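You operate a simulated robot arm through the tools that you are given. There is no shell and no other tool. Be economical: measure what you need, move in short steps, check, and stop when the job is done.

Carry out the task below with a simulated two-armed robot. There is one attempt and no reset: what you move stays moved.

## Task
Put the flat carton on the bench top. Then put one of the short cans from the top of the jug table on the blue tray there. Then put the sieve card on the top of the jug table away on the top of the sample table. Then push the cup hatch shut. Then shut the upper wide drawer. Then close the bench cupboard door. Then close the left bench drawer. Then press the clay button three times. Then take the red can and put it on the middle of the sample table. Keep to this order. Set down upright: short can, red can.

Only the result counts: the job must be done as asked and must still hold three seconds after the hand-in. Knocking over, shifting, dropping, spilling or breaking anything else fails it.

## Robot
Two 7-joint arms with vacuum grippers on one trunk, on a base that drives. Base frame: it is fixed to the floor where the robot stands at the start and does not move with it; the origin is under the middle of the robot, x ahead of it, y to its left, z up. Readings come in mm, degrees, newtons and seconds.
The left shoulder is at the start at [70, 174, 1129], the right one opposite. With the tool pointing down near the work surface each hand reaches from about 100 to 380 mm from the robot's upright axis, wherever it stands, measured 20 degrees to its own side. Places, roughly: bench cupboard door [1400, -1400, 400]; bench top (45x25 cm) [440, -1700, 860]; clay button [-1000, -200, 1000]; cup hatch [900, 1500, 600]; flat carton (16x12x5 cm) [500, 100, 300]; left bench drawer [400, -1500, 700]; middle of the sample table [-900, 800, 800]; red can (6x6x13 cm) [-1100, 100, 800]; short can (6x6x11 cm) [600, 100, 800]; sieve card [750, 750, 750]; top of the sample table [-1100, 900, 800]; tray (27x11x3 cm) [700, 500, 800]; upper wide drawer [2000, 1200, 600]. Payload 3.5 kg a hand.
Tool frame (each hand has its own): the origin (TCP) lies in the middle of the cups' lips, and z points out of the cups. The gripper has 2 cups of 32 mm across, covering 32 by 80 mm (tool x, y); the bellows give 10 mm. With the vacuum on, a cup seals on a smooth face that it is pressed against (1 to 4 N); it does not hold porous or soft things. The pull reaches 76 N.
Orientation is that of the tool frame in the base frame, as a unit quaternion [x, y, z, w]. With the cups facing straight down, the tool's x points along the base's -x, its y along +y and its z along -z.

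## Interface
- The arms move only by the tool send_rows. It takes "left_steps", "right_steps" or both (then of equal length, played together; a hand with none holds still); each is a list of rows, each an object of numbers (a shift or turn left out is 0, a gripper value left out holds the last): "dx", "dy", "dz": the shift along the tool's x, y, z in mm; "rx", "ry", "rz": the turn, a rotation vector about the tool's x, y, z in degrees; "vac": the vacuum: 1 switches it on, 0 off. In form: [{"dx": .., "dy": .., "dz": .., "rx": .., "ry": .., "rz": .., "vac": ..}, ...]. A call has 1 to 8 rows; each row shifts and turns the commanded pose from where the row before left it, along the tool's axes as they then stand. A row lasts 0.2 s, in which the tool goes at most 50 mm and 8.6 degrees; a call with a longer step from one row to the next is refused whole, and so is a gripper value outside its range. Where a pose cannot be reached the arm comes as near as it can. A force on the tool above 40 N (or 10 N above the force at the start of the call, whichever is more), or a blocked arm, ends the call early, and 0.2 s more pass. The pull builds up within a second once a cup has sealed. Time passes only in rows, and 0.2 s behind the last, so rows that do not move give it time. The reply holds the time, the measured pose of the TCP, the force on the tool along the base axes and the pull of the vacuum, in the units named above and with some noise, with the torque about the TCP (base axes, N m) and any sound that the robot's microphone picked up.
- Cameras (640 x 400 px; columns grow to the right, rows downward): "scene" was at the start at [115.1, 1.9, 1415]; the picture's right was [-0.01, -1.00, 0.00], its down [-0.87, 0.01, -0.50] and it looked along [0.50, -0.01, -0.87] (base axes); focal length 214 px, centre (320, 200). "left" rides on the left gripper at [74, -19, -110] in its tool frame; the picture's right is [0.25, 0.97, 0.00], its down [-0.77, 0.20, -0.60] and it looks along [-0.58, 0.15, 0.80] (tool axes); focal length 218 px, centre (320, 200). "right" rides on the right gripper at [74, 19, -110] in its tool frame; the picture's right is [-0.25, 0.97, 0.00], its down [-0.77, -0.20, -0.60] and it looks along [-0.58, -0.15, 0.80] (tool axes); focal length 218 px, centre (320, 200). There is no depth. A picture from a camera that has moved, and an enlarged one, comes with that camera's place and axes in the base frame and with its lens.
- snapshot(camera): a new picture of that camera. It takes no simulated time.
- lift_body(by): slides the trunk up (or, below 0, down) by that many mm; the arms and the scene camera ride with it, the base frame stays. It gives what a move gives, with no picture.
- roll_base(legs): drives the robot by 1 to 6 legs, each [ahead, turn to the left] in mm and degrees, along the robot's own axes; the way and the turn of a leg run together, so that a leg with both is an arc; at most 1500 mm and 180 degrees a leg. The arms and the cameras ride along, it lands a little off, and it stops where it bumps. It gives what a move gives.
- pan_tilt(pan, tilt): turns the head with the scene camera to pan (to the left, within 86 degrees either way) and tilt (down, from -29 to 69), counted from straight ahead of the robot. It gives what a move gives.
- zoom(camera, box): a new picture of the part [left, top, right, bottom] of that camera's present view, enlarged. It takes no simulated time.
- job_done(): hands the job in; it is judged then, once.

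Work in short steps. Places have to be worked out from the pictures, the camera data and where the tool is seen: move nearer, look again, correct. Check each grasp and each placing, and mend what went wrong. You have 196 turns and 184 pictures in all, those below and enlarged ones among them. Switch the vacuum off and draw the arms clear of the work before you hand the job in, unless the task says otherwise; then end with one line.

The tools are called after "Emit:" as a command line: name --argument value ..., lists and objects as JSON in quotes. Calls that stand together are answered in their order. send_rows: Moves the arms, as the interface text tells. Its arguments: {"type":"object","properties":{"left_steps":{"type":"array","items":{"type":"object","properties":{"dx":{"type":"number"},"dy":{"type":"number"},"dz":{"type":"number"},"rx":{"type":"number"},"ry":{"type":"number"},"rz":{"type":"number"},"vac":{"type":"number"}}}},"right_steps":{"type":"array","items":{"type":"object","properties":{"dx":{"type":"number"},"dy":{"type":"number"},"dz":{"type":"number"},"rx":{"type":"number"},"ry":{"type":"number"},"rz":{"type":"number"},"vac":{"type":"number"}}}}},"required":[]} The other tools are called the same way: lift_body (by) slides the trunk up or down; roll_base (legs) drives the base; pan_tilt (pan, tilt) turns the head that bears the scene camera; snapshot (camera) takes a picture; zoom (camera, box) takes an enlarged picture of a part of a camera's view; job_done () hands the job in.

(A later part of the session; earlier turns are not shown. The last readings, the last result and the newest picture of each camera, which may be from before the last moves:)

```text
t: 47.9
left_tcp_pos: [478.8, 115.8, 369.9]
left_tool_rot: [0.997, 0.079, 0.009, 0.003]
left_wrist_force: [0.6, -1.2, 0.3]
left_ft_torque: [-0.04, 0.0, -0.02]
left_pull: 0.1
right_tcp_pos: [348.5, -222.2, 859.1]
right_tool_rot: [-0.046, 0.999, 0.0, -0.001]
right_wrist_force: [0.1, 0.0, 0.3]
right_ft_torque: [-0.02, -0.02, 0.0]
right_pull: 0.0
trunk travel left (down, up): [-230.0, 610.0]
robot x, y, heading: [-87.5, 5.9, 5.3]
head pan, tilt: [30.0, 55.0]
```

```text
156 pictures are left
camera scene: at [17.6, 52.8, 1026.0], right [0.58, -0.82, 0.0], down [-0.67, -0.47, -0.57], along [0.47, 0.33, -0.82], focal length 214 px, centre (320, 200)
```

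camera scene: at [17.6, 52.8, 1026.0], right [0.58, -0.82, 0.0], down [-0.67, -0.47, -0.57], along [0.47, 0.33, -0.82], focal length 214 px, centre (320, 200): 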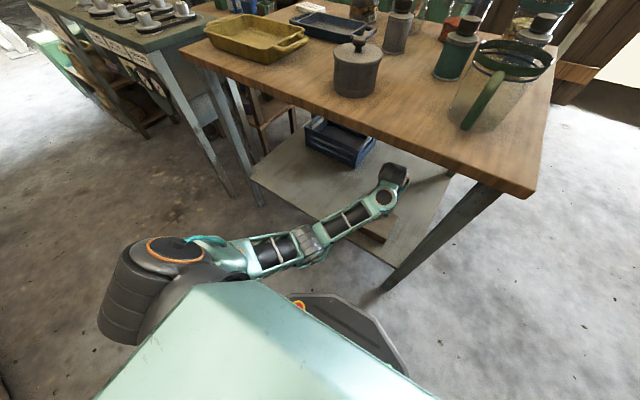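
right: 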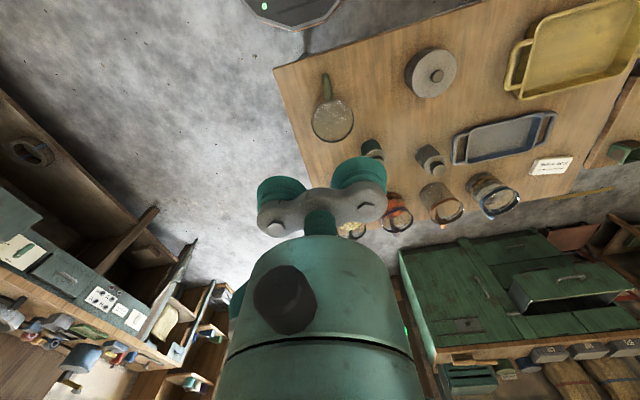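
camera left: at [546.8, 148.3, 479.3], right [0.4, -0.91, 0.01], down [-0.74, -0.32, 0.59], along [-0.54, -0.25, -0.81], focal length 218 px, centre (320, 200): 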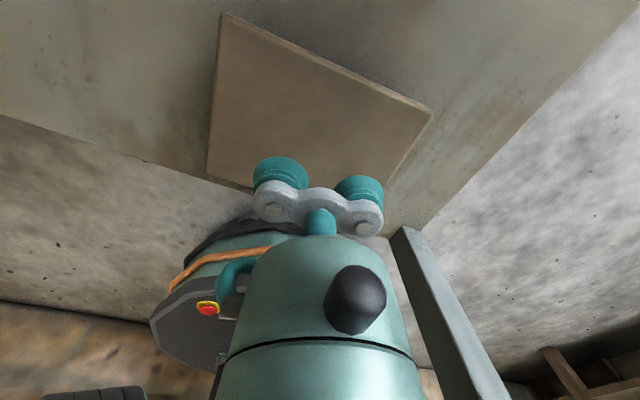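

Corners projected at z≈320 give the carton centre ≈[482,128]; the TCP at [479,116] is good. Descending with vacuum on in small steps.

Emit:
send_rows --left_steps '[{"dz": 20, "vac": 1}, {"dz": 15}, {"dz": 8}, {"dz": 4}, {"dz": 4}, {"dz": 3}]'

```text
t: 49.3
left_tcp_pos: [480.1, 115.3, 315.2]
left_tool_rot: [0.997, 0.08, 0.008, 0.003]
left_wrist_force: [-0.1, -1.3, -0.4]
left_ft_torque: [0.04, 0.02, -0.02]
left_pull: 0.0
right_tcp_pos: [349.3, -221.7, 859.2]
right_tool_rot: [-0.046, 0.999, 0.0, 0.0]
right_wrist_force: [0.0, 0.2, -0.2]
right_ft_torque: [-0.01, 0.01, 0.0]
right_pull: 0.0
trunk travel left (down, up): [-230.0, 610.0]
robot x, y, heading: [-87.2, 4.7, 5.3]
head pan, tilt: [30.0, 55.0]
```

No contact yet at z=315; I continue in 3 mm steps.

Emit:
send_rows --left_steps '[{"dz": 3}, {"dz": 3}, {"dz": 3}, {"dz": 3}]'

```text
t: 50.4
left_tcp_pos: [482.8, 113.0, 308.6]
left_tool_rot: [0.997, 0.08, 0.014, 0.005]
left_wrist_force: [-1.6, -0.6, 19.1]
left_ft_torque: [-0.23, 0.54, 0.09]
left_pull: 75.2
right_tcp_pos: [346.1, -221.5, 860.4]
right_tool_rot: [-0.046, 0.999, 0.001, 0.001]
right_wrist_force: [0.0, -0.2, -0.6]
right_ft_torque: [0.01, 0.01, 0.01]
right_pull: 0.1
trunk travel left (down, up): [-230.0, 610.0]
robot x, y, heading: [-93.9, 2.2, 5.3]
head pan, tilt: [30.0, 55.0]
stopped in row 4 (left hand): the force on the tool passed its limit at 41 N (the readings are from after the stop); the commanded pose is now the measured one
```

Sealed with 75 N pull. I'll lift 40 mm, back out 150 mm, and swing left in front of the table (no legs there) before raising.

Emit:
lift_body --by 40

Emit:
roll_base --legs '[[-150, 0]]'

Emit:
snapshot --camera "scene"

```text
t: 51.2
left_tcp_pos: [481.2, 114.6, 345.7]
left_tool_rot: [0.997, 0.08, 0.011, 0.003]
left_wrist_force: [0.0, -0.5, -3.8]
left_ft_torque: [0.0, 0.05, 0.0]
left_pull: 75.6
right_tcp_pos: [348.4, -222.5, 898.8]
right_tool_rot: [-0.045, 0.999, 0.0, 0.0]
right_wrist_force: [-0.2, -0.1, 0.1]
right_ft_torque: [-0.02, -0.02, 0.0]
right_pull: 0.1
trunk travel left (down, up): [-270.0, 570.0]
robot x, y, heading: [-92.5, 5.8, 5.3]
head pan, tilt: [30.0, 55.0]
```

```text
t: 52.6
left_tcp_pos: [330.9, 101.7, 346.2]
left_tool_rot: [0.997, 0.081, 0.012, 0.003]
left_wrist_force: [-1.1, -0.6, -3.9]
left_ft_torque: [-0.04, 0.02, 0.01]
left_pull: 75.3
right_tcp_pos: [198.3, -234.9, 899.6]
right_tool_rot: [-0.046, 0.999, 0.0, 0.001]
right_wrist_force: [-0.6, 0.3, -0.6]
right_ft_torque: [0.02, -0.04, 0.02]
right_pull: 0.1
trunk travel left (down, up): [-270.0, 570.0]
robot x, y, heading: [-241.0, -10.4, 5.5]
head pan, tilt: [30.0, 55.0]
```

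```text
155 pictures are left
camera scene: at [-133.7, 39.0, 1066.2], right [0.58, -0.82, 0.0], down [-0.67, -0.47, -0.57], along [0.47, 0.33, -0.82], focal length 214 px, centre (320, 200)
```

scene: 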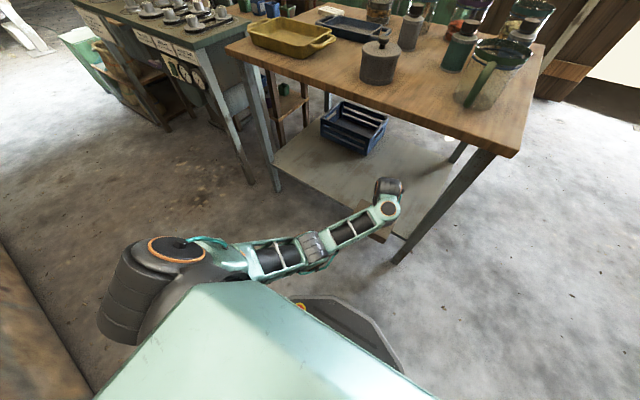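

Carton is off the shelf (0.4 kg). Now swing 28° left, then raise.

Emit:
roll_base --legs '[[0, 28]]'

Emit:
snapshot --camera "scene"

```text
t: 54.4
left_tcp_pos: [209.0, 361.0, 345.1]
left_tool_rot: [0.946, 0.323, 0.012, 0.002]
left_wrist_force: [0.4, 1.6, -3.2]
left_ft_torque: [-0.04, 0.0, 0.0]
left_pull: 75.2
right_tcp_pos: [254.3, 2.2, 899.8]
right_tool_rot: [-0.291, 0.957, -0.001, -0.001]
right_wrist_force: [0.1, 0.2, 0.6]
right_ft_torque: [-0.01, 0.02, 0.02]
right_pull: 0.1
trunk travel left (down, up): [-270.0, 570.0]
robot x, y, heading: [-238.1, -8.8, 33.8]
head pan, tilt: [30.0, 55.0]
```

```text
154 pictures are left
camera scene: at [-168.3, 85.7, 1066.1], right [0.9, -0.44, 0.0], down [-0.36, -0.74, -0.57], along [0.25, 0.51, -0.82], focal length 214 px, centre (320, 200)
```

scene: 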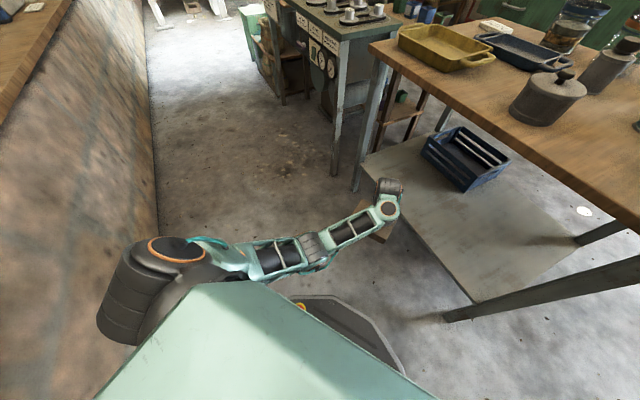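

The carton is clear of the table. I'll raise the trunk to full height, then turn to face +y and back away along −y so I can turn in open floor near the bench.

Emit:
lift_body --by 400

Emit:
lift_body --by 165

Emit:
roll_base --legs '[[0, 56]]'

Emit:
pan_tilt --pan -86 --tilt 40

Emit:
snapshot --camera "scene"

```text
t: 58.2
left_tcp_pos: [208.8, 361.2, 744.8]
left_tool_rot: [0.946, 0.324, 0.012, 0.002]
left_wrist_force: [0.2, 0.2, -4.2]
left_ft_torque: [-0.05, 0.02, 0.01]
left_pull: 75.1
right_tcp_pos: [253.3, 2.1, 1299.3]
right_tool_rot: [-0.29, 0.957, 0.0, -0.001]
right_wrist_force: [-0.1, -0.1, 0.3]
right_ft_torque: [-0.02, -0.02, 0.01]
right_pull: 0.1
trunk travel left (down, up): [-670.0, 170.0]
robot x, y, heading: [-238.7, -7.9, 33.9]
head pan, tilt: [30.0, 55.0]
```

```text
t: 60.1
left_tcp_pos: [209.0, 360.7, 910.5]
left_tool_rot: [0.946, 0.324, 0.012, 0.001]
left_wrist_force: [-0.4, -0.8, -4.3]
left_ft_torque: [-0.08, 0.01, -0.02]
left_pull: 75.4
right_tcp_pos: [253.8, 1.9, 1464.8]
right_tool_rot: [-0.291, 0.957, 0.0, -0.001]
right_wrist_force: [-0.5, 0.5, -0.3]
right_ft_torque: [-0.03, 0.0, 0.02]
right_pull: 0.1
trunk travel left (down, up): [-835.0, 5.0]
robot x, y, heading: [-237.1, -10.4, 33.7]
head pan, tilt: [30.0, 55.0]
```

```text
t: 63.0
left_tcp_pos: [-296.1, 570.8, 911.3]
left_tool_rot: [0.683, 0.73, 0.011, -0.005]
left_wrist_force: [0.1, -0.1, -4.4]
left_ft_torque: [-0.03, -0.03, 0.05]
left_pull: 75.4
right_tcp_pos: [25.9, 406.0, 1465.0]
right_tool_rot: [-0.706, 0.708, 0.001, -0.001]
right_wrist_force: [0.4, -1.0, 0.3]
right_ft_torque: [0.02, 0.02, 0.02]
right_pull: 0.0
trunk travel left (down, up): [-835.0, 5.0]
robot x, y, heading: [-238.8, -9.8, 89.9]
head pan, tilt: [30.0, 55.0]
```

```text
t: 65.0
left_tcp_pos: [-296.7, 569.4, 911.2]
left_tool_rot: [0.683, 0.73, 0.01, -0.005]
left_wrist_force: [0.4, 0.4, -3.9]
left_ft_torque: [-0.03, -0.02, 0.02]
left_pull: 75.4
right_tcp_pos: [25.4, 406.7, 1464.4]
right_tool_rot: [-0.707, 0.708, 0.001, 0.0]
right_wrist_force: [0.2, 0.6, -0.1]
right_ft_torque: [0.04, 0.02, -0.02]
right_pull: 0.1
trunk travel left (down, up): [-835.0, 5.0]
robot x, y, heading: [-239.0, -8.3, 89.9]
head pan, tilt: [-85.9, 40.0]
```

```text
153 pictures are left
camera scene: at [-156.9, 49.2, 1651.8], right [0.07, -1.0, 0.0], down [-0.64, -0.05, -0.77], along [0.76, 0.05, -0.64], focal length 214 px, centre (320, 200)
```

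scene: 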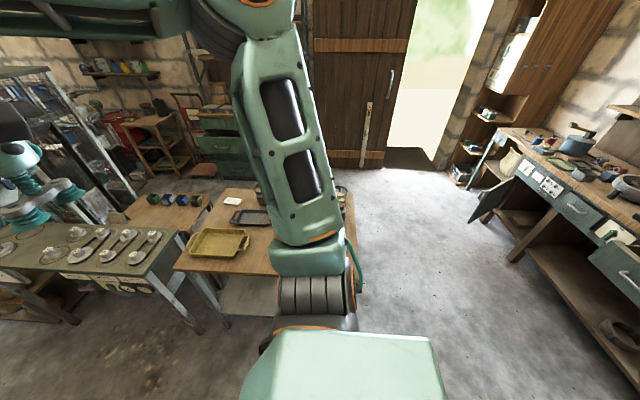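

Floor is free. I'll back 600 mm along −y, turn to heading 0, and look at the bench.

Emit:
roll_base --legs '[[-600, 0], [0, -90]]'

Emit:
pan_tilt --pan -50 --tilt 40

Emit:
snapshot --camera "scene"

```text
t: 72.2
left_tcp_pos: [340.4, -557.9, 910.2]
left_tool_rot: [0.999, 0.037, 0.01, 0.004]
left_wrist_force: [-0.2, 0.1, -3.1]
left_ft_torque: [-0.02, 0.06, 0.02]
left_pull: 75.0
right_tcp_pos: [178.5, -881.6, 1464.4]
right_tool_rot: [-0.002, 1.0, 0.0, -0.002]
right_wrist_force: [-0.9, 0.6, -0.3]
right_ft_torque: [0.01, -0.03, 0.03]
right_pull: 0.0
trunk travel left (down, up): [-835.0, 5.0]
robot x, y, heading: [-238.0, -623.3, 0.2]
head pan, tilt: [-85.9, 40.0]
```

```text
t: 73.2
left_tcp_pos: [341.1, -557.0, 909.9]
left_tool_rot: [0.999, 0.036, 0.011, 0.004]
left_wrist_force: [-0.7, 0.9, -5.0]
left_ft_torque: [-0.03, 0.0, -0.02]
left_pull: 75.5
right_tcp_pos: [178.7, -881.5, 1463.6]
right_tool_rot: [-0.003, 1.0, 0.0, 0.0]
right_wrist_force: [-0.5, -1.0, -0.1]
right_ft_torque: [0.01, 0.02, -0.01]
right_pull: 0.1
trunk travel left (down, up): [-835.0, 5.0]
robot x, y, heading: [-237.9, -617.4, 0.4]
head pan, tilt: [-50.0, 40.0]
```

```text
152 pictures are left
camera scene: at [-135.0, -680.9, 1651.8], right [-0.76, -0.65, 0.0], down [-0.42, 0.49, -0.77], along [0.49, -0.58, -0.64], focal length 214 px, centre (320, 200)
```

scene: 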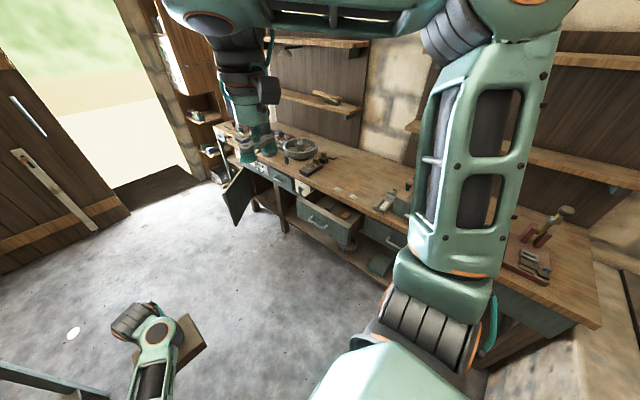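

The bench front is at y≈-1500 with the open drawer protruding to ≈-1315. I need the hand higher than the 910 it has now, so I'll test bringing the arm into a bent posture: move left and up here in free space.

Emit:
send_rows --left_steps '[{"dy": -40}, {"dy": -40, "dz": -10}, {"dy": -40, "dz": -10}, {"dy": -40, "dz": -20}, {"dz": -30}, {"dz": -30}]'

Emit:
pan_tilt --pan 20 --tilt 50

Emit:
snapshot --camera "scene"

```text
t: 74.6
left_tcp_pos: [353.0, -430.1, 937.2]
left_tool_rot: [0.999, 0.037, 0.013, 0.003]
left_wrist_force: [-0.4, -0.2, -3.9]
left_ft_torque: [0.0, 0.03, -0.02]
left_pull: 75.9
left hand out of reach, approached as far as the arm can: row 4, 5, 6
right_tcp_pos: [176.9, -882.8, 1464.5]
right_tool_rot: [-0.001, 1.0, 0.001, 0.0]
right_wrist_force: [0.0, 0.9, -0.1]
right_ft_torque: [0.02, 0.02, 0.02]
right_pull: 0.0
trunk travel left (down, up): [-835.0, 5.0]
robot x, y, heading: [-236.8, -622.8, 0.3]
head pan, tilt: [-50.0, 40.0]
```

```text
t: 76.0
left_tcp_pos: [353.0, -430.0, 937.9]
left_tool_rot: [0.999, 0.037, 0.013, 0.003]
left_wrist_force: [-0.3, -0.7, -4.7]
left_ft_torque: [-0.05, 0.04, -0.02]
left_pull: 75.7
right_tcp_pos: [179.1, -882.0, 1465.2]
right_tool_rot: [-0.003, 1.0, 0.001, -0.001]
right_wrist_force: [-0.8, -0.4, 0.0]
right_ft_torque: [0.02, -0.03, 0.0]
right_pull: 0.1
trunk travel left (down, up): [-835.0, 5.0]
robot x, y, heading: [-237.4, -615.4, 0.3]
head pan, tilt: [20.0, 50.0]
```

```text
151 pictures are left
camera scene: at [-117.6, -589.3, 1637.6], right [0.35, -0.94, 0.0], down [-0.72, -0.27, -0.64], along [0.6, 0.22, -0.77], focal length 214 px, centre (320, 200)
```

scene: 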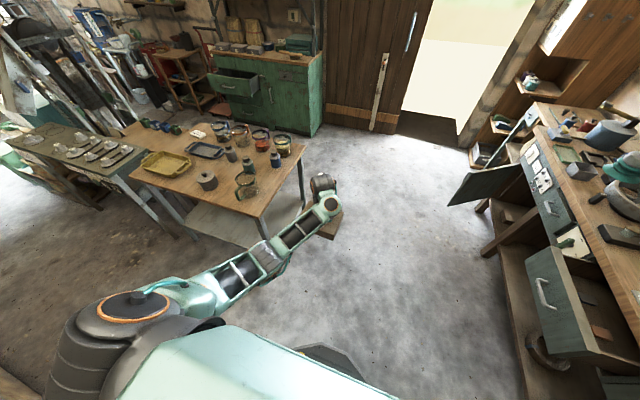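

It rose to 937; more to the left seems freer. Continue left/up and slightly back.

Emit:
send_rows --left_steps '[{"dy": -40, "dx": -10}, {"dy": -40, "dz": -10, "dx": -10}, {"dy": -30, "dz": -20, "dx": -10}, {"dz": -30, "dx": -10}, {"dz": -30, "dx": -10}]'

```text
t: 77.2
left_tcp_pos: [335.6, -385.0, 908.3]
left_tool_rot: [0.999, 0.036, 0.013, 0.001]
left_wrist_force: [-0.3, -0.1, -4.9]
left_ft_torque: [-0.01, 0.05, 0.02]
left_pull: 75.6
left hand out of reach, approached as far as the arm can: row 1, 2, 3, 4, 5
right_tcp_pos: [177.9, -882.2, 1464.8]
right_tool_rot: [-0.002, 1.0, 0.0, 0.0]
right_wrist_force: [-0.3, 0.0, -0.4]
right_ft_torque: [0.0, 0.03, 0.0]
right_pull: 0.1
trunk travel left (down, up): [-835.0, 5.0]
robot x, y, heading: [-238.1, -622.9, 0.4]
head pan, tilt: [20.0, 50.0]
```

Pulling back drops it, so the envelope rises further out. Push forward and up instead.

Emit:
send_rows --left_steps '[{"dx": 40}, {"dx": 40, "dz": -20}, {"dx": 30, "dz": -30}, {"dz": -30}, {"dz": -30}]'

```text
t: 78.5
left_tcp_pos: [406.7, -410.5, 971.1]
left_tool_rot: [0.999, 0.036, 0.013, -0.002]
left_wrist_force: [0.5, 0.0, -4.0]
left_ft_torque: [-0.04, 0.01, -0.02]
left_pull: 75.5
left hand out of reach, approached as far as the arm can: row 1, 2, 3, 4, 5
right_tcp_pos: [178.5, -881.7, 1465.3]
right_tool_rot: [-0.001, 1.0, 0.0, 0.0]
right_wrist_force: [0.0, -0.4, -0.2]
right_ft_torque: [0.0, 0.02, -0.01]
right_pull: 0.2
trunk travel left (down, up): [-835.0, 5.0]
robot x, y, heading: [-240.5, -622.1, 0.4]
head pan, tilt: [20.0, 50.0]
```

Now at z=971 (carton bottom ≈921), high enough for the bench top at 860. I drive 468 ahead and turn right 90° to face the bench.

Emit:
roll_base --legs '[[468, 0], [0, -90]]'

Emit:
pan_tilt --pan 15 --tilt 35

Emit:
snapshot --camera "scene"

```text
t: 85.0
left_tcp_pos: [439.9, -1264.5, 970.3]
left_tool_rot: [0.733, -0.68, 0.011, 0.008]
left_wrist_force: [0.3, -0.7, -4.0]
left_ft_torque: [0.05, 0.03, -0.01]
left_pull: 75.3
right_tcp_pos: [-31.1, -1036.8, 1465.5]
right_tool_rot: [0.705, 0.709, 0.001, -0.001]
right_wrist_force: [0.1, -0.9, -0.5]
right_ft_torque: [0.0, 0.0, -0.02]
right_pull: 0.0
trunk travel left (down, up): [-835.0, 5.0]
robot x, y, heading: [228.1, -618.0, -89.6]
head pan, tilt: [20.0, 50.0]
```

```text
t: 85.8
left_tcp_pos: [439.5, -1264.9, 971.5]
left_tool_rot: [0.733, -0.68, 0.012, 0.007]
left_wrist_force: [0.5, 0.2, -4.1]
left_ft_torque: [0.05, 0.02, -0.01]
left_pull: 75.4
right_tcp_pos: [-33.6, -1037.0, 1463.9]
right_tool_rot: [0.706, 0.709, 0.0, 0.0]
right_wrist_force: [0.3, -0.3, 0.8]
right_ft_torque: [0.01, 0.01, 0.01]
right_pull: 0.1
trunk travel left (down, up): [-835.0, 5.0]
robot x, y, heading: [232.1, -618.7, -89.5]
head pan, tilt: [15.0, 35.0]
```

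```text
150 pictures are left
camera scene: at [251.9, -752.0, 1659.3], right [-0.96, -0.27, 0.0], down [-0.15, 0.55, -0.82], along [0.22, -0.79, -0.57], focal length 214 px, centre (320, 200)
```

scene: 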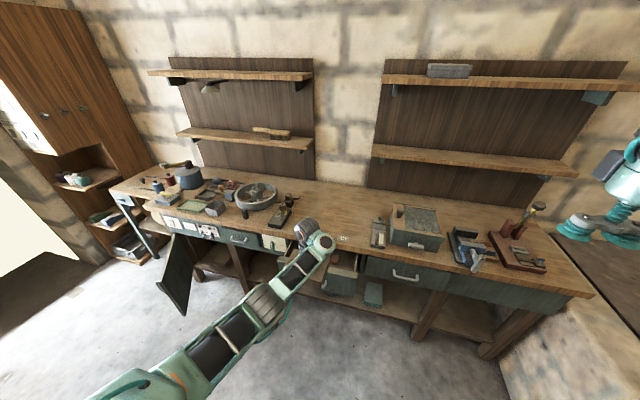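

Free area on the bench spans x≈220–680 around y≈-1700. I advance 425 mm.

Emit:
roll_base --legs '[[425, 0]]'

Emit:
snapshot --camera "scene"

Emit:
snapshot --camera "left"

```text
t: 88.4
left_tcp_pos: [442.9, -1682.2, 972.0]
left_tool_rot: [0.734, -0.679, 0.011, 0.008]
left_wrist_force: [-0.2, 0.7, -3.8]
left_ft_torque: [0.02, 0.02, -0.01]
left_pull: 75.3
right_tcp_pos: [-28.2, -1455.7, 1465.1]
right_tool_rot: [0.705, 0.709, 0.0, 0.0]
right_wrist_force: [-0.3, 0.1, 0.1]
right_ft_torque: [0.01, -0.02, -0.01]
right_pull: 0.0
trunk travel left (down, up): [-835.0, 5.0]
robot x, y, heading: [234.4, -1037.9, -89.6]
head pan, tilt: [15.0, 35.0]
```

```text
149 pictures are left
camera scene: at [255.6, -1170.0, 1659.5], right [-0.96, -0.27, 0.0], down [-0.15, 0.55, -0.82], along [0.22, -0.79, -0.57], focal length 214 px, centre (320, 200)
```

scene: 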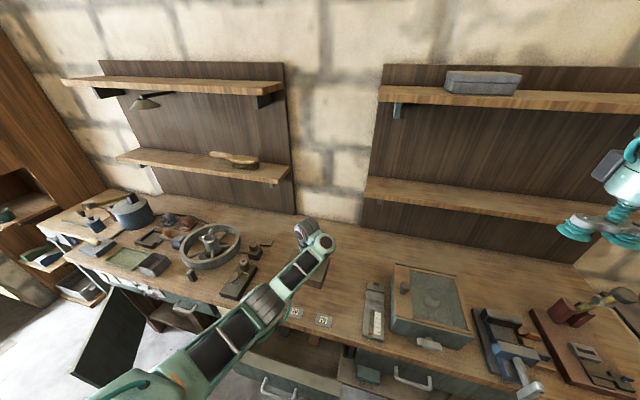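

```text
148 pictures are left
camera left: at [468.2, -1749.8, 1083.3], right [-0.95, -0.33, 0.0], down [-0.26, 0.77, 0.58], along [-0.19, 0.55, -0.81], focal length 218 px, centre (320, 200)
```

left: 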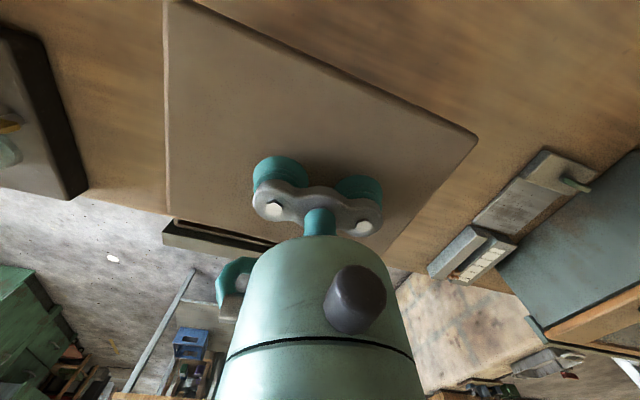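

Bench edge at y≈-1519, carton over free wood. Lower trunk 52 mm, then small arm steps to contact.

Emit:
lift_body --by -52

Emit:
send_rows --left_steps '[{"dz": 3}, {"dz": 3}, {"dz": 3}, {"dz": 3}]'

```text
t: 89.3
left_tcp_pos: [445.1, -1683.8, 919.9]
left_tool_rot: [0.733, -0.68, 0.011, 0.007]
left_wrist_force: [0.3, -0.2, -4.8]
left_ft_torque: [0.03, 0.06, 0.01]
left_pull: 75.6
right_tcp_pos: [-26.0, -1456.2, 1412.1]
right_tool_rot: [0.705, 0.709, 0.0, 0.0]
right_wrist_force: [-0.5, 0.3, 0.8]
right_ft_torque: [0.0, 0.0, 0.02]
right_pull: 0.1
trunk travel left (down, up): [-783.0, 57.0]
robot x, y, heading: [234.0, -1038.6, -89.5]
head pan, tilt: [15.0, 35.0]
```

```text
t: 90.3
left_tcp_pos: [443.6, -1677.4, 910.6]
left_tool_rot: [0.733, -0.68, 0.011, 0.008]
left_wrist_force: [1.9, -2.9, 4.2]
left_ft_torque: [0.27, 0.5, 0.11]
left_pull: 75.6
left hand out of reach, approached as far as the arm can: row 2, 4
right_tcp_pos: [-27.7, -1456.9, 1413.5]
right_tool_rot: [0.704, 0.71, 0.0, 0.0]
right_wrist_force: [-0.1, -0.2, -0.2]
right_ft_torque: [-0.01, 0.0, 0.02]
right_pull: 0.0
trunk travel left (down, up): [-783.0, 57.0]
robot x, y, heading: [233.6, -1037.7, -89.5]
head pan, tilt: [15.0, 35.0]
```

Contact made (force now upward +4 N at z=911). Release the vacuum, wait, then raise the trunk.

Emit:
send_rows --left_steps '[{"dz": 2, "vac": 0}, {"vac": 0}, {"vac": 0}, {"vac": 0}]'

Emit:
lift_body --by 55

Emit:
snapshot --camera "left"

```text
t: 91.3
left_tcp_pos: [443.3, -1676.9, 908.3]
left_tool_rot: [0.734, -0.679, 0.011, 0.007]
left_wrist_force: [0.1, 0.1, 0.8]
left_ft_torque: [0.0, 0.02, -0.04]
left_pull: 0.0
right_tcp_pos: [-28.4, -1456.5, 1413.0]
right_tool_rot: [0.704, 0.71, 0.0, 0.0]
right_wrist_force: [-0.7, 0.5, -0.3]
right_ft_torque: [0.02, -0.01, 0.02]
right_pull: 0.0
trunk travel left (down, up): [-783.0, 57.0]
robot x, y, heading: [238.4, -1038.4, -89.6]
head pan, tilt: [15.0, 35.0]
```

```text
t: 92.3
left_tcp_pos: [444.2, -1676.5, 965.2]
left_tool_rot: [0.733, -0.68, 0.011, 0.007]
left_wrist_force: [-0.3, -0.7, 0.2]
left_ft_torque: [0.02, 0.0, 0.0]
left_pull: 0.1
right_tcp_pos: [-28.9, -1458.1, 1467.9]
right_tool_rot: [0.704, 0.71, 0.0, -0.001]
right_wrist_force: [-0.5, 0.7, -0.3]
right_ft_torque: [0.01, 0.0, 0.0]
right_pull: 0.0
trunk travel left (down, up): [-838.0, 2.0]
robot x, y, heading: [231.7, -1039.1, -89.5]
head pan, tilt: [15.0, 35.0]
```

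```text
147 pictures are left
camera left: at [468.5, -1744.5, 1075.5], right [-0.95, -0.33, 0.0], down [-0.26, 0.77, 0.58], along [-0.19, 0.55, -0.81], focal length 218 px, centre (320, 200)
```

left: 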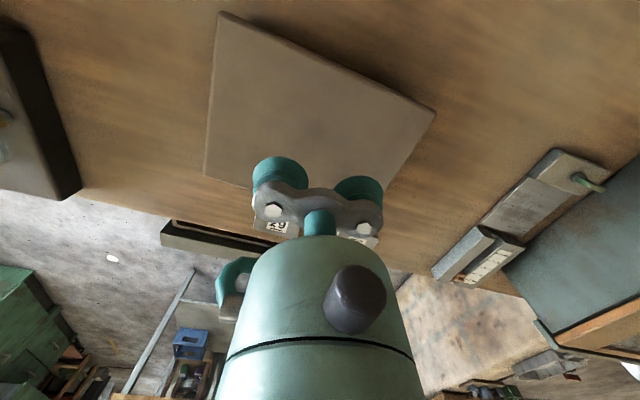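

Carton is placed flat on the bench. Next the can: I'll back off and drive round to face the jug table again at about (-20, 80), heading 0, keeping hands high.

Emit:
roll_base --legs '[[-420, 0], [0, 90], [-250, 0], [0, 90], [690, 0], [0, -90]]'

Emit:
pan_tilt --pan 15 --tilt 50

Emit:
snapshot --camera "scene"

Emit:
snapshot --camera "left"

```text
t: 111.2
left_tcp_pos: [625.2, 301.7, 965.3]
left_tool_rot: [0.999, 0.04, 0.013, -0.003]
left_wrist_force: [0.7, 0.4, 0.0]
left_ft_torque: [0.02, 0.0, -0.01]
left_pull: 0.0
right_tcp_pos: [405.8, -171.6, 1467.5]
right_tool_rot: [-0.005, 1.0, 0.001, 0.0]
right_wrist_force: [-0.4, 0.3, 0.5]
right_ft_torque: [-0.01, -0.02, 0.0]
right_pull: 0.1
trunk travel left (down, up): [-838.0, 2.0]
robot x, y, heading: [-14.2, 86.1, 0.6]
head pan, tilt: [15.0, 35.0]
```

```text
t: 111.9
left_tcp_pos: [625.1, 300.7, 964.0]
left_tool_rot: [0.999, 0.04, 0.014, -0.003]
left_wrist_force: [0.2, 0.2, 0.6]
left_ft_torque: [0.02, -0.04, 0.01]
left_pull: 0.1
right_tcp_pos: [406.6, -172.9, 1467.5]
right_tool_rot: [-0.006, 1.0, 0.001, -0.001]
right_wrist_force: [0.3, 0.1, -0.2]
right_ft_torque: [0.0, 0.01, 0.02]
right_pull: 0.0
trunk travel left (down, up): [-838.0, 2.0]
robot x, y, heading: [-12.5, 85.6, 0.9]
head pan, tilt: [15.0, 50.0]
```

```text
146 pictures are left
camera scene: at [110.4, 110.8, 1640.7], right [0.27, -0.96, 0.0], down [-0.74, -0.21, -0.64], along [0.62, 0.17, -0.77], focal length 214 px, centre (320, 200)
```

scene: 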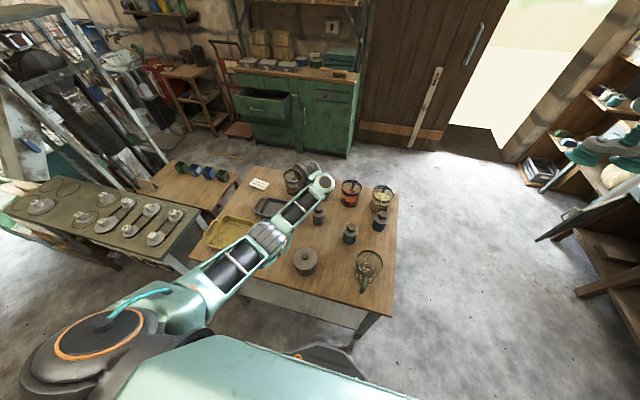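

```text
145 pictures are left
camera left: at [693.9, 326.4, 1075.7], right [0.33, -0.94, 0.0], down [-0.77, -0.27, 0.58], along [-0.55, -0.19, -0.81], focal length 218 px, centre (320, 200)
```

left: 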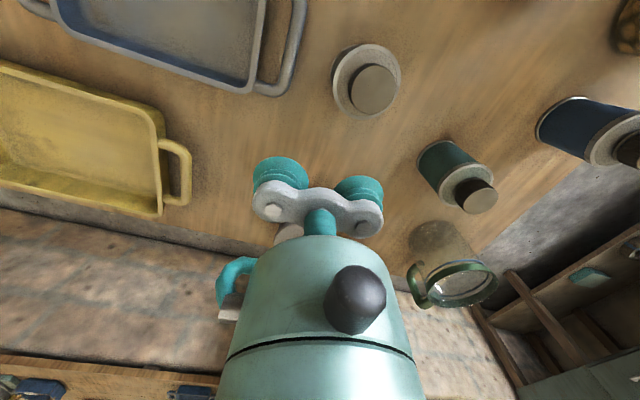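

The cap is ~38 mm wide, enough for one cup. Grey can cap ≈[678,275,877]; using the −y cup, the TCP should be at ≈[676,299]. Move arm +x 51 and down a bit by trunk, then re-measure.

Emit:
send_rows --left_steps '[{"dx": 26}, {"dx": 25}]'

Emit:
lift_body --by -50

Emit:
snapshot --camera "left"

```text
t: 112.5
left_tcp_pos: [630.0, 306.4, 972.1]
left_tool_rot: [0.999, 0.04, 0.013, -0.004]
left_wrist_force: [-0.8, -0.5, -0.7]
left_ft_torque: [-0.02, 0.04, 0.01]
left_pull: 0.0
left hand out of reach, approached as far as the arm can: row 1, 2
right_tcp_pos: [406.3, -173.2, 1467.7]
right_tool_rot: [-0.006, 1.0, 0.0, -0.001]
right_wrist_force: [0.7, 0.9, -0.8]
right_ft_torque: [0.03, -0.04, 0.0]
right_pull: 0.1
trunk travel left (down, up): [-838.0, 2.0]
robot x, y, heading: [-10.7, 85.3, 1.0]
head pan, tilt: [15.0, 50.0]
```

```text
t: 113.4
left_tcp_pos: [629.9, 306.4, 923.1]
left_tool_rot: [0.999, 0.041, 0.015, -0.005]
left_wrist_force: [-0.3, -0.2, 0.1]
left_ft_torque: [-0.03, 0.01, -0.01]
left_pull: 0.0
right_tcp_pos: [406.1, -173.1, 1417.4]
right_tool_rot: [-0.006, 1.0, 0.0, 0.0]
right_wrist_force: [-0.6, -0.1, -0.3]
right_ft_torque: [0.0, -0.01, 0.04]
right_pull: 0.1
trunk travel left (down, up): [-788.0, 52.0]
robot x, y, heading: [-11.8, 87.5, 0.5]
head pan, tilt: [15.0, 50.0]
```

```text
144 pictures are left
camera left: at [699.0, 331.5, 1034.4], right [0.33, -0.94, 0.0], down [-0.77, -0.27, 0.58], along [-0.55, -0.19, -0.81], focal length 218 px, centre (320, 200)
```

left: 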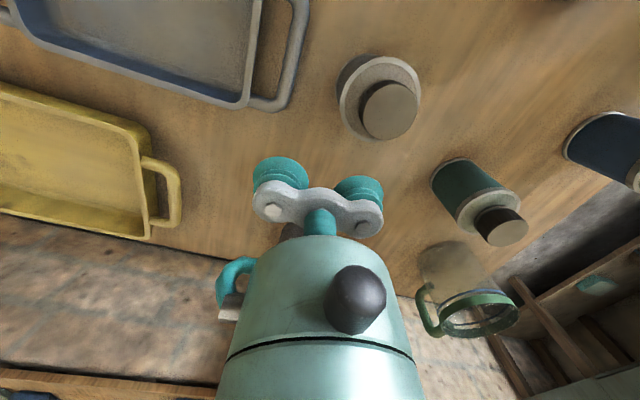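

Arm is at full radial reach, so I'll use the base: forward 48 mm, then re-measure cap at ≈[680,276,880].

Emit:
roll_base --legs '[[48, 0]]'

Emit:
send_rows --left_steps '[{"dy": 6}, {"dy": 0}]'

Emit:
snapshot --camera "left"

```text
t: 114.4
left_tcp_pos: [671.1, 308.0, 930.0]
left_tool_rot: [0.999, 0.04, 0.018, -0.004]
left_wrist_force: [-1.0, -0.5, 0.3]
left_ft_torque: [-0.01, -0.06, -0.02]
left_pull: 0.0
right_tcp_pos: [442.1, -171.9, 1422.5]
right_tool_rot: [-0.006, 1.0, 0.0, 0.005]
right_wrist_force: [-1.7, -0.3, 0.9]
right_ft_torque: [-0.02, -0.08, -0.02]
right_pull: 0.1
trunk travel left (down, up): [-788.0, 52.0]
robot x, y, heading: [33.0, 88.2, 0.6]
head pan, tilt: [15.0, 50.0]
```

```text
t: 115.0
left_tcp_pos: [674.1, 300.1, 924.7]
left_tool_rot: [0.999, 0.04, 0.015, -0.006]
left_wrist_force: [-0.1, -1.0, -0.1]
left_ft_torque: [-0.03, -0.03, 0.02]
left_pull: 0.1
right_tcp_pos: [449.0, -171.0, 1420.0]
right_tool_rot: [-0.005, 1.0, 0.001, 0.003]
right_wrist_force: [-0.4, 0.2, 0.0]
right_ft_torque: [0.01, -0.03, -0.01]
right_pull: 0.1
trunk travel left (down, up): [-788.0, 52.0]
robot x, y, heading: [34.3, 88.9, 0.6]
head pan, tilt: [15.0, 50.0]
```

```text
143 pictures are left
camera left: at [743.6, 325.9, 1036.3], right [0.33, -0.94, 0.0], down [-0.77, -0.27, 0.58], along [-0.55, -0.19, -0.82], focal length 218 px, centre (320, 200)
```

left: 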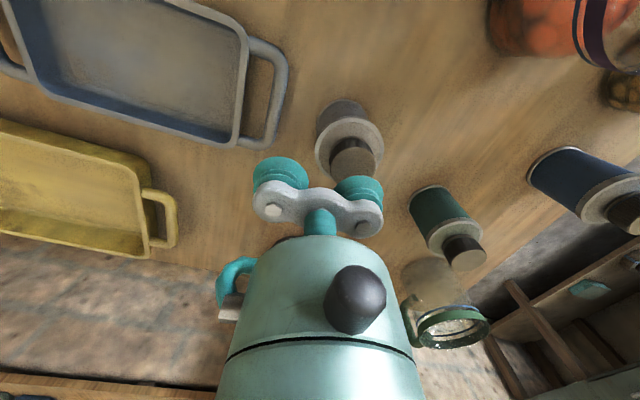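

The readings show a slight pitch wobble; I'll check whether the base is near the table leg before going on.

Emit:
pan_tilt --pan -20 --tilt 69

Emit:
snapshot --camera "scene"

```text
t: 116.0
left_tcp_pos: [676.7, 301.1, 921.9]
left_tool_rot: [0.999, 0.04, 0.013, -0.005]
left_wrist_force: [-2.4, 0.5, 0.7]
left_ft_torque: [0.0, -0.05, -0.02]
left_pull: 0.1
right_tcp_pos: [454.0, -171.7, 1418.3]
right_tool_rot: [-0.006, 1.0, 0.0, 0.0]
right_wrist_force: [0.2, 0.2, -0.3]
right_ft_torque: [-0.02, -0.02, 0.04]
right_pull: 0.1
trunk travel left (down, up): [-788.0, 52.0]
robot x, y, heading: [37.0, 85.7, 0.7]
head pan, tilt: [-20.0, 68.8]
```

```text
142 pictures are left
camera scene: at [136.6, 72.5, 1568.7], right [-0.33, -0.94, 0.0], down [-0.88, 0.31, -0.36], along [0.34, -0.12, -0.93], focal length 214 px, centre (320, 200)
```

scene: 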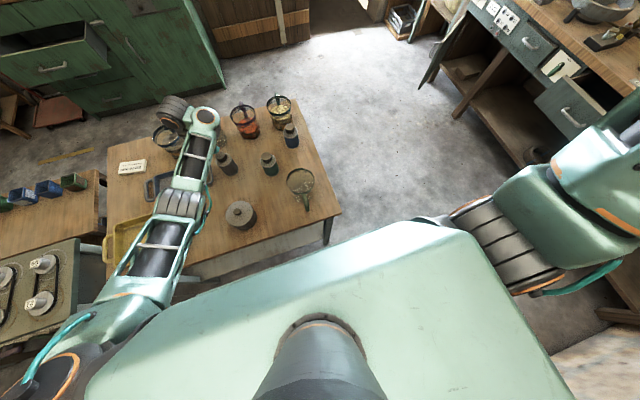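

It was only settling. TCP [677,301] matches the target. Lower the trunk 25 mm and check alignment.

Emit:
lift_body --by -25

Emit:
zoom --camera "left" --box '[240, 90, 480, 240]'

```text
t: 116.7
left_tcp_pos: [677.3, 300.2, 897.3]
left_tool_rot: [0.999, 0.04, 0.014, -0.006]
left_wrist_force: [0.5, -0.1, 0.1]
left_ft_torque: [0.01, -0.01, 0.02]
left_pull: 0.1
right_tcp_pos: [452.2, -171.0, 1393.1]
right_tool_rot: [-0.006, 1.0, 0.0, 0.001]
right_wrist_force: [-0.5, -0.2, 0.5]
right_ft_torque: [0.0, -0.01, 0.0]
right_pull: 0.0
trunk travel left (down, up): [-763.0, 77.0]
robot x, y, heading: [33.4, 90.7, 0.8]
head pan, tilt: [-20.0, 68.8]
```

```text
2.67 times, centred on (360, 165) of left
camera zoom: at [746.5, 326.0, 1009.0], right [0.33, -0.94, 0.0], down [-0.77, -0.27, 0.58], along [-0.55, -0.19, -0.81], focal length 582 px, centre (213, 293)
```

zoom: 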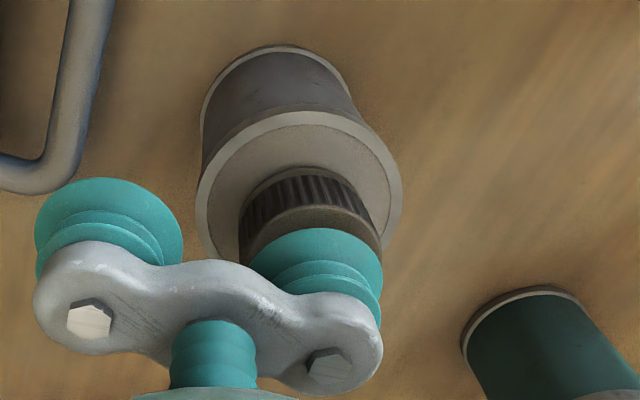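

Projection puts the cap centre ≈[677,276]; the cup is ≈2 mm too far in x. Correct and descend with vacuum on.

Emit:
send_rows --left_steps '[{"dx": -2, "dz": 8, "vac": 1}, {"dz": 4}, {"dz": 3}, {"dz": 3}, {"dz": 2}]'

```text
t: 117.9
left_tcp_pos: [666.7, 301.0, 884.2]
left_tool_rot: [0.999, 0.04, 0.016, -0.006]
left_wrist_force: [6.4, 4.0, 25.0]
left_ft_torque: [-1.25, -0.33, -0.01]
left_pull: 38.1
left hand out of reach, approached as far as the arm can: row 1, 3
right_tcp_pos: [451.0, -170.4, 1395.3]
right_tool_rot: [-0.006, 1.0, 0.0, 0.001]
right_wrist_force: [0.3, -0.2, 0.4]
right_ft_torque: [-0.03, 0.01, -0.02]
right_pull: 0.0
trunk travel left (down, up): [-763.0, 77.0]
robot x, y, heading: [37.8, 85.4, 0.7]
head pan, tilt: [-20.0, 68.8]
```

One cup sealed (38 N). Lift 60 mm with the trunk and check the can hangs straight.

Emit:
lift_body --by 60

Emit:
snapshot --camera "left"

```text
t: 118.9
left_tcp_pos: [667.9, 300.4, 941.5]
left_tool_rot: [0.999, 0.04, 0.012, -0.006]
left_wrist_force: [0.7, -0.9, -1.8]
left_ft_torque: [-0.84, -0.14, -0.12]
left_pull: 37.6
right_tcp_pos: [455.3, -170.9, 1452.5]
right_tool_rot: [-0.006, 1.0, 0.0, 0.0]
right_wrist_force: [0.4, 0.0, 0.5]
right_ft_torque: [0.0, 0.03, 0.01]
right_pull: 0.1
trunk travel left (down, up): [-823.0, 17.0]
robot x, y, heading: [37.4, 88.5, 1.0]
head pan, tilt: [-20.0, 68.8]
```

```text
140 pictures are left
camera left: at [737.3, 326.2, 1052.8], right [0.33, -0.94, 0.0], down [-0.77, -0.27, 0.58], along [-0.55, -0.19, -0.81], focal length 218 px, centre (320, 200)
```

left: 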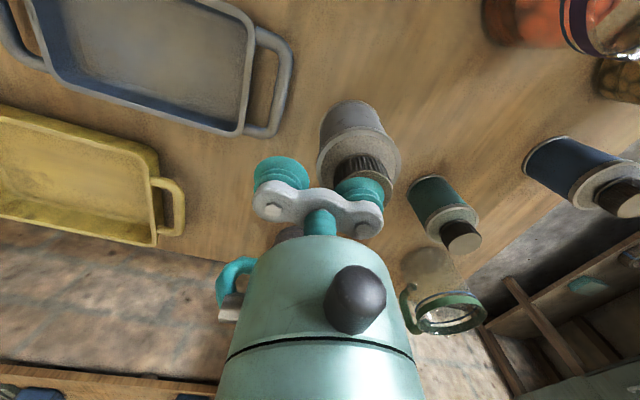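

The can is held. The tray centre is ≈[678,480] (rim y 388–572, x 622–733). I'll swing the hand left within the arm's reach, yawing the tool along.

Emit:
lift_body --by 15

Emit:
send_rows --left_steps '[{"dy": -28, "dx": -6, "rz": -3}, {"dy": -28, "dx": -6, "rz": -3}, {"dy": -28, "dx": -6, "rz": -3}, {"dy": -28, "dx": -6, "rz": -3}, {"dy": -28, "dx": -6, "rz": -3}]'

Emit:
snapshot --camera "left"

```text
t: 119.5
left_tcp_pos: [667.8, 301.4, 956.6]
left_tool_rot: [0.999, 0.04, 0.014, -0.004]
left_wrist_force: [0.0, -0.1, -0.7]
left_ft_torque: [-0.84, -0.12, -0.1]
left_pull: 38.0
right_tcp_pos: [454.1, -171.8, 1468.1]
right_tool_rot: [-0.005, 1.0, 0.001, 0.001]
right_wrist_force: [-1.4, 0.1, -0.3]
right_ft_torque: [0.02, 0.02, 0.05]
right_pull: 0.0
trunk travel left (down, up): [-838.0, 2.0]
robot x, y, heading: [34.8, 88.4, 0.9]
head pan, tilt: [-20.0, 68.8]
```

```text
t: 120.7
left_tcp_pos: [658.6, 331.9, 947.7]
left_tool_rot: [0.997, 0.075, 0.015, -0.008]
left_wrist_force: [0.0, 0.3, -1.0]
left_ft_torque: [-0.84, -0.18, -0.12]
left_pull: 38.1
left hand out of reach, approached as far as the arm can: row 1, 2, 3, 4, 5
right_tcp_pos: [452.9, -171.5, 1469.4]
right_tool_rot: [-0.007, 1.0, 0.0, 0.002]
right_wrist_force: [-1.1, 0.5, 0.6]
right_ft_torque: [0.0, -0.03, 0.04]
right_pull: 0.1
trunk travel left (down, up): [-838.0, 2.0]
robot x, y, heading: [32.0, 87.3, 0.8]
head pan, tilt: [-20.0, 68.8]
```

```text
139 pictures are left
camera left: at [725.6, 360.3, 1059.7], right [0.39, -0.92, 0.0], down [-0.75, -0.32, 0.58], along [-0.53, -0.22, -0.82], focal length 218 px, centre (320, 200)
```

left: 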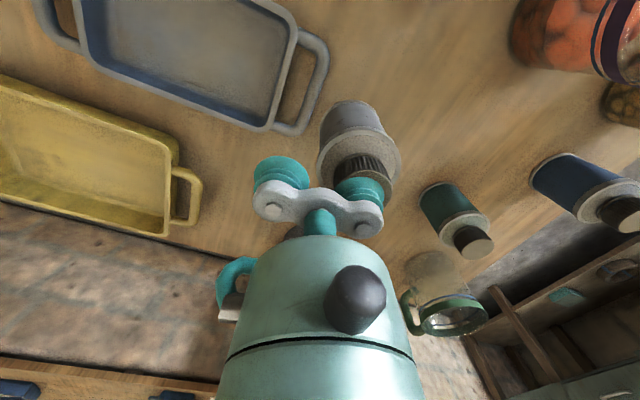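

The arm won't go further left, so I'll shift the base left by a small back-turn-forward manoeuvre, with the can bottom at ≈838 above trays, ending just short of the tray.

Emit:
roll_base --legs '[[0, 12.2], [-150, 0], [0, 22], [170, 0], [0, -28]]'

Emit:
snapshot --camera "left"

```text
t: 126.5
left_tcp_pos: [625.9, 466.0, 948.1]
left_tool_rot: [0.991, 0.13, 0.013, -0.007]
left_wrist_force: [0.6, 0.3, -1.1]
left_ft_torque: [-0.8, -0.26, -0.1]
left_pull: 37.3
right_tcp_pos: [478.6, -57.1, 1468.1]
right_tool_rot: [-0.062, 0.998, 0.0, 0.0]
right_wrist_force: [1.1, 0.2, -0.7]
right_ft_torque: [0.02, 0.02, 0.04]
right_pull: 0.1
trunk travel left (down, up): [-838.0, 2.0]
robot x, y, heading: [32.7, 158.6, 7.2]
head pan, tilt: [-20.0, 68.8]
```

```text
138 pictures are left
camera left: at [689.5, 502.0, 1059.2], right [0.49, -0.87, 0.0], down [-0.71, -0.4, 0.58], along [-0.5, -0.28, -0.82], focal length 218 px, centre (320, 200)
```

left: 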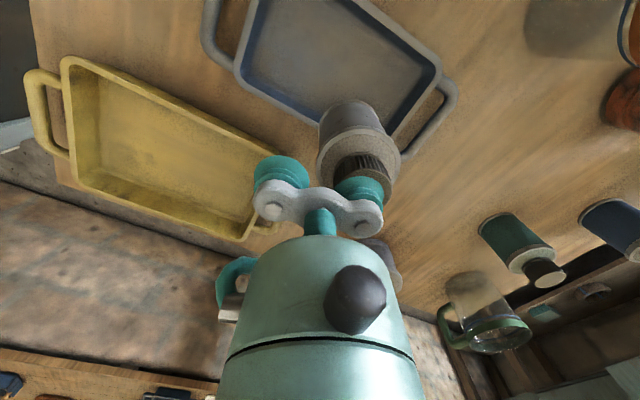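

Tray spans x 625–737, y 390–572; the can is at ≈(632,443). Drive ahead 46 mm to put it at ≈(678,449).

Emit:
roll_base --legs '[[46, 0]]'

Emit:
lift_body --by -40

Emit:
snapshot --camera "left"

```text
t: 127.4
left_tcp_pos: [664.3, 469.0, 953.4]
left_tool_rot: [0.991, 0.13, 0.018, -0.008]
left_wrist_force: [-1.0, -0.3, -0.5]
left_ft_torque: [-0.78, -0.31, -0.18]
left_pull: 38.1
right_tcp_pos: [511.6, -53.8, 1471.7]
right_tool_rot: [-0.062, 0.998, 0.002, 0.006]
right_wrist_force: [-0.6, 0.4, 0.3]
right_ft_torque: [0.02, -0.07, 0.01]
right_pull: 0.1
trunk travel left (down, up): [-838.0, 2.0]
robot x, y, heading: [75.9, 159.0, 6.9]
head pan, tilt: [-20.0, 68.8]
```

```text
t: 128.2
left_tcp_pos: [672.0, 471.1, 906.2]
left_tool_rot: [0.991, 0.129, 0.014, -0.008]
left_wrist_force: [-0.7, -0.4, -0.9]
left_ft_torque: [-0.85, -0.29, -0.08]
left_pull: 37.5
right_tcp_pos: [523.4, -51.9, 1427.4]
right_tool_rot: [-0.063, 0.998, 0.002, 0.0]
right_wrist_force: [-0.3, 0.0, 0.5]
right_ft_torque: [0.02, 0.02, -0.02]
right_pull: 0.0
trunk travel left (down, up): [-798.0, 42.0]
robot x, y, heading: [75.7, 160.3, 7.0]
head pan, tilt: [-20.0, 68.8]
```

```text
137 pictures are left
camera left: at [735.1, 507.0, 1018.4], right [0.49, -0.87, 0.0], down [-0.71, -0.4, 0.58], along [-0.51, -0.28, -0.82], focal length 218 px, centre (320, 200)
```

left: 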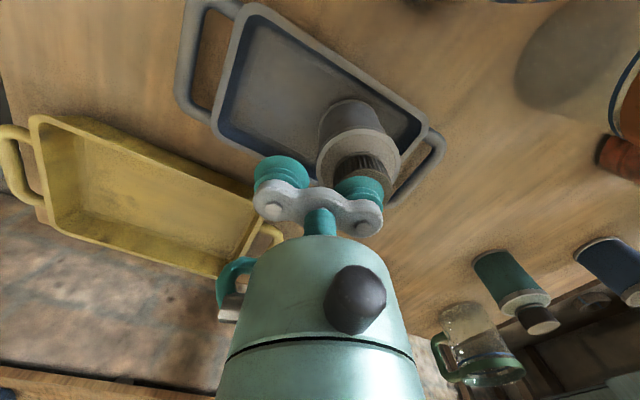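

The can is over the tray floor. Lower the trunk 13 mm, then small arm steps until contact.

Emit:
lift_body --by -13

Emit:
send_rows --left_steps '[{"dz": 2}, {"dz": 2}]'

```text
t: 128.8
left_tcp_pos: [670.3, 469.5, 893.0]
left_tool_rot: [0.991, 0.13, 0.014, -0.008]
left_wrist_force: [0.3, 0.9, -1.3]
left_ft_torque: [-0.78, -0.25, -0.11]
left_pull: 37.4
right_tcp_pos: [522.3, -51.9, 1415.1]
right_tool_rot: [-0.061, 0.998, -0.001, 0.001]
right_wrist_force: [0.3, -0.2, -0.4]
right_ft_torque: [0.03, 0.0, 0.0]
right_pull: 0.1
trunk travel left (down, up): [-785.0, 55.0]
robot x, y, heading: [78.0, 159.5, 7.2]
head pan, tilt: [-20.0, 68.8]
```

```text
t: 129.4
left_tcp_pos: [668.7, 470.2, 892.7]
left_tool_rot: [0.991, 0.13, 0.015, -0.008]
left_wrist_force: [-0.1, 0.2, -0.7]
left_ft_torque: [-0.8, -0.24, -0.14]
left_pull: 37.4
right_tcp_pos: [522.4, -51.7, 1415.5]
right_tool_rot: [-0.062, 0.998, 0.0, 0.0]
right_wrist_force: [-0.8, -0.6, -0.1]
right_ft_torque: [0.0, -0.03, 0.02]
right_pull: 0.0
trunk travel left (down, up): [-785.0, 55.0]
robot x, y, heading: [79.9, 160.4, 7.2]
head pan, tilt: [-20.0, 68.8]
```

No contact yet; lower by trunk in small steps.

Emit:
lift_body --by -4

Emit:
lift_body --by -3

```text
t: 130.0
left_tcp_pos: [669.0, 469.1, 889.9]
left_tool_rot: [0.991, 0.131, 0.016, -0.008]
left_wrist_force: [3.6, 1.8, 16.6]
left_ft_torque: [-1.17, -0.35, -0.04]
left_pull: 38.2
right_tcp_pos: [519.4, -52.7, 1412.1]
right_tool_rot: [-0.061, 0.998, 0.0, 0.002]
right_wrist_force: [-0.3, 0.8, 0.0]
right_ft_torque: [0.01, -0.04, 0.01]
right_pull: 0.0
trunk travel left (down, up): [-781.0, 59.0]
robot x, y, heading: [80.2, 160.8, 7.1]
head pan, tilt: [-20.0, 68.8]
```

```text
t: 130.5
left_tcp_pos: [666.4, 468.7, 887.8]
left_tool_rot: [0.991, 0.129, 0.016, -0.008]
left_wrist_force: [3.9, 4.6, 27.6]
left_ft_torque: [-1.2, -0.48, 0.02]
left_pull: 37.7
right_tcp_pos: [518.2, -52.9, 1409.9]
right_tool_rot: [-0.061, 0.998, 0.0, 0.002]
right_wrist_force: [-1.2, 0.6, 0.8]
right_ft_torque: [0.03, 0.02, 0.01]
right_pull: 0.1
trunk travel left (down, up): [-778.0, 62.0]
robot x, y, heading: [78.1, 159.3, 7.0]
head pan, tilt: [-20.0, 68.8]
```

Contact (28 N). Ease up 2 mm, release, wait, and raise.

Emit:
lift_body --by 2

Emit:
send_rows --left_steps '[{"vac": 0}, {"vac": 0}, {"vac": 0}, {"vac": 0}, {"vac": 0}]'

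Emit:
lift_body --by 60

Emit:
snapshot --camera "left"

```text
t: 131.0
left_tcp_pos: [667.4, 469.7, 887.6]
left_tool_rot: [0.991, 0.129, 0.016, -0.009]
left_wrist_force: [3.6, 3.3, 14.2]
left_ft_torque: [-0.98, -0.46, -0.03]
left_pull: 38.4
right_tcp_pos: [520.7, -52.4, 1411.5]
right_tool_rot: [-0.061, 0.998, 0.001, 0.002]
right_wrist_force: [-0.3, -0.5, 0.5]
right_ft_torque: [0.01, -0.02, -0.02]
right_pull: 0.1
trunk travel left (down, up): [-780.0, 60.0]
robot x, y, heading: [78.9, 158.1, 7.0]
head pan, tilt: [-20.0, 68.8]
```

```text
t: 132.2
left_tcp_pos: [667.9, 469.8, 887.4]
left_tool_rot: [0.992, 0.129, 0.014, -0.008]
left_wrist_force: [0.8, 0.5, 0.8]
left_ft_torque: [0.0, -0.02, 0.02]
left_pull: 0.0
right_tcp_pos: [520.6, -52.7, 1410.8]
right_tool_rot: [-0.061, 0.998, 0.001, 0.001]
right_wrist_force: [0.0, 0.1, 0.2]
right_ft_torque: [0.02, -0.02, 0.0]
right_pull: 0.2
trunk travel left (down, up): [-780.0, 60.0]
robot x, y, heading: [78.0, 161.3, 7.2]
head pan, tilt: [-20.0, 68.8]
```

```text
t: 133.2
left_tcp_pos: [669.3, 470.1, 946.9]
left_tool_rot: [0.992, 0.129, 0.014, -0.007]
left_wrist_force: [0.1, 0.4, -0.2]
left_ft_torque: [0.0, 0.0, -0.02]
left_pull: 0.0
right_tcp_pos: [523.2, -50.7, 1470.4]
right_tool_rot: [-0.06, 0.998, 0.001, 0.001]
right_wrist_force: [-0.2, 0.5, 0.0]
right_ft_torque: [-0.02, -0.01, -0.03]
right_pull: 0.0
trunk travel left (down, up): [-840.0, 0.0]
robot x, y, heading: [79.0, 159.3, 7.3]
head pan, tilt: [-20.0, 68.8]
```

```text
136 pictures are left
camera left: at [731.8, 506.2, 1058.9], right [0.49, -0.87, 0.0], down [-0.71, -0.4, 0.58], along [-0.5, -0.28, -0.82], focal length 218 px, centre (320, 200)
```

left: 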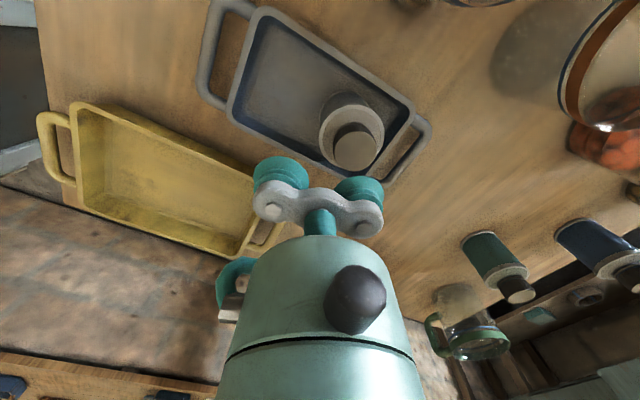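

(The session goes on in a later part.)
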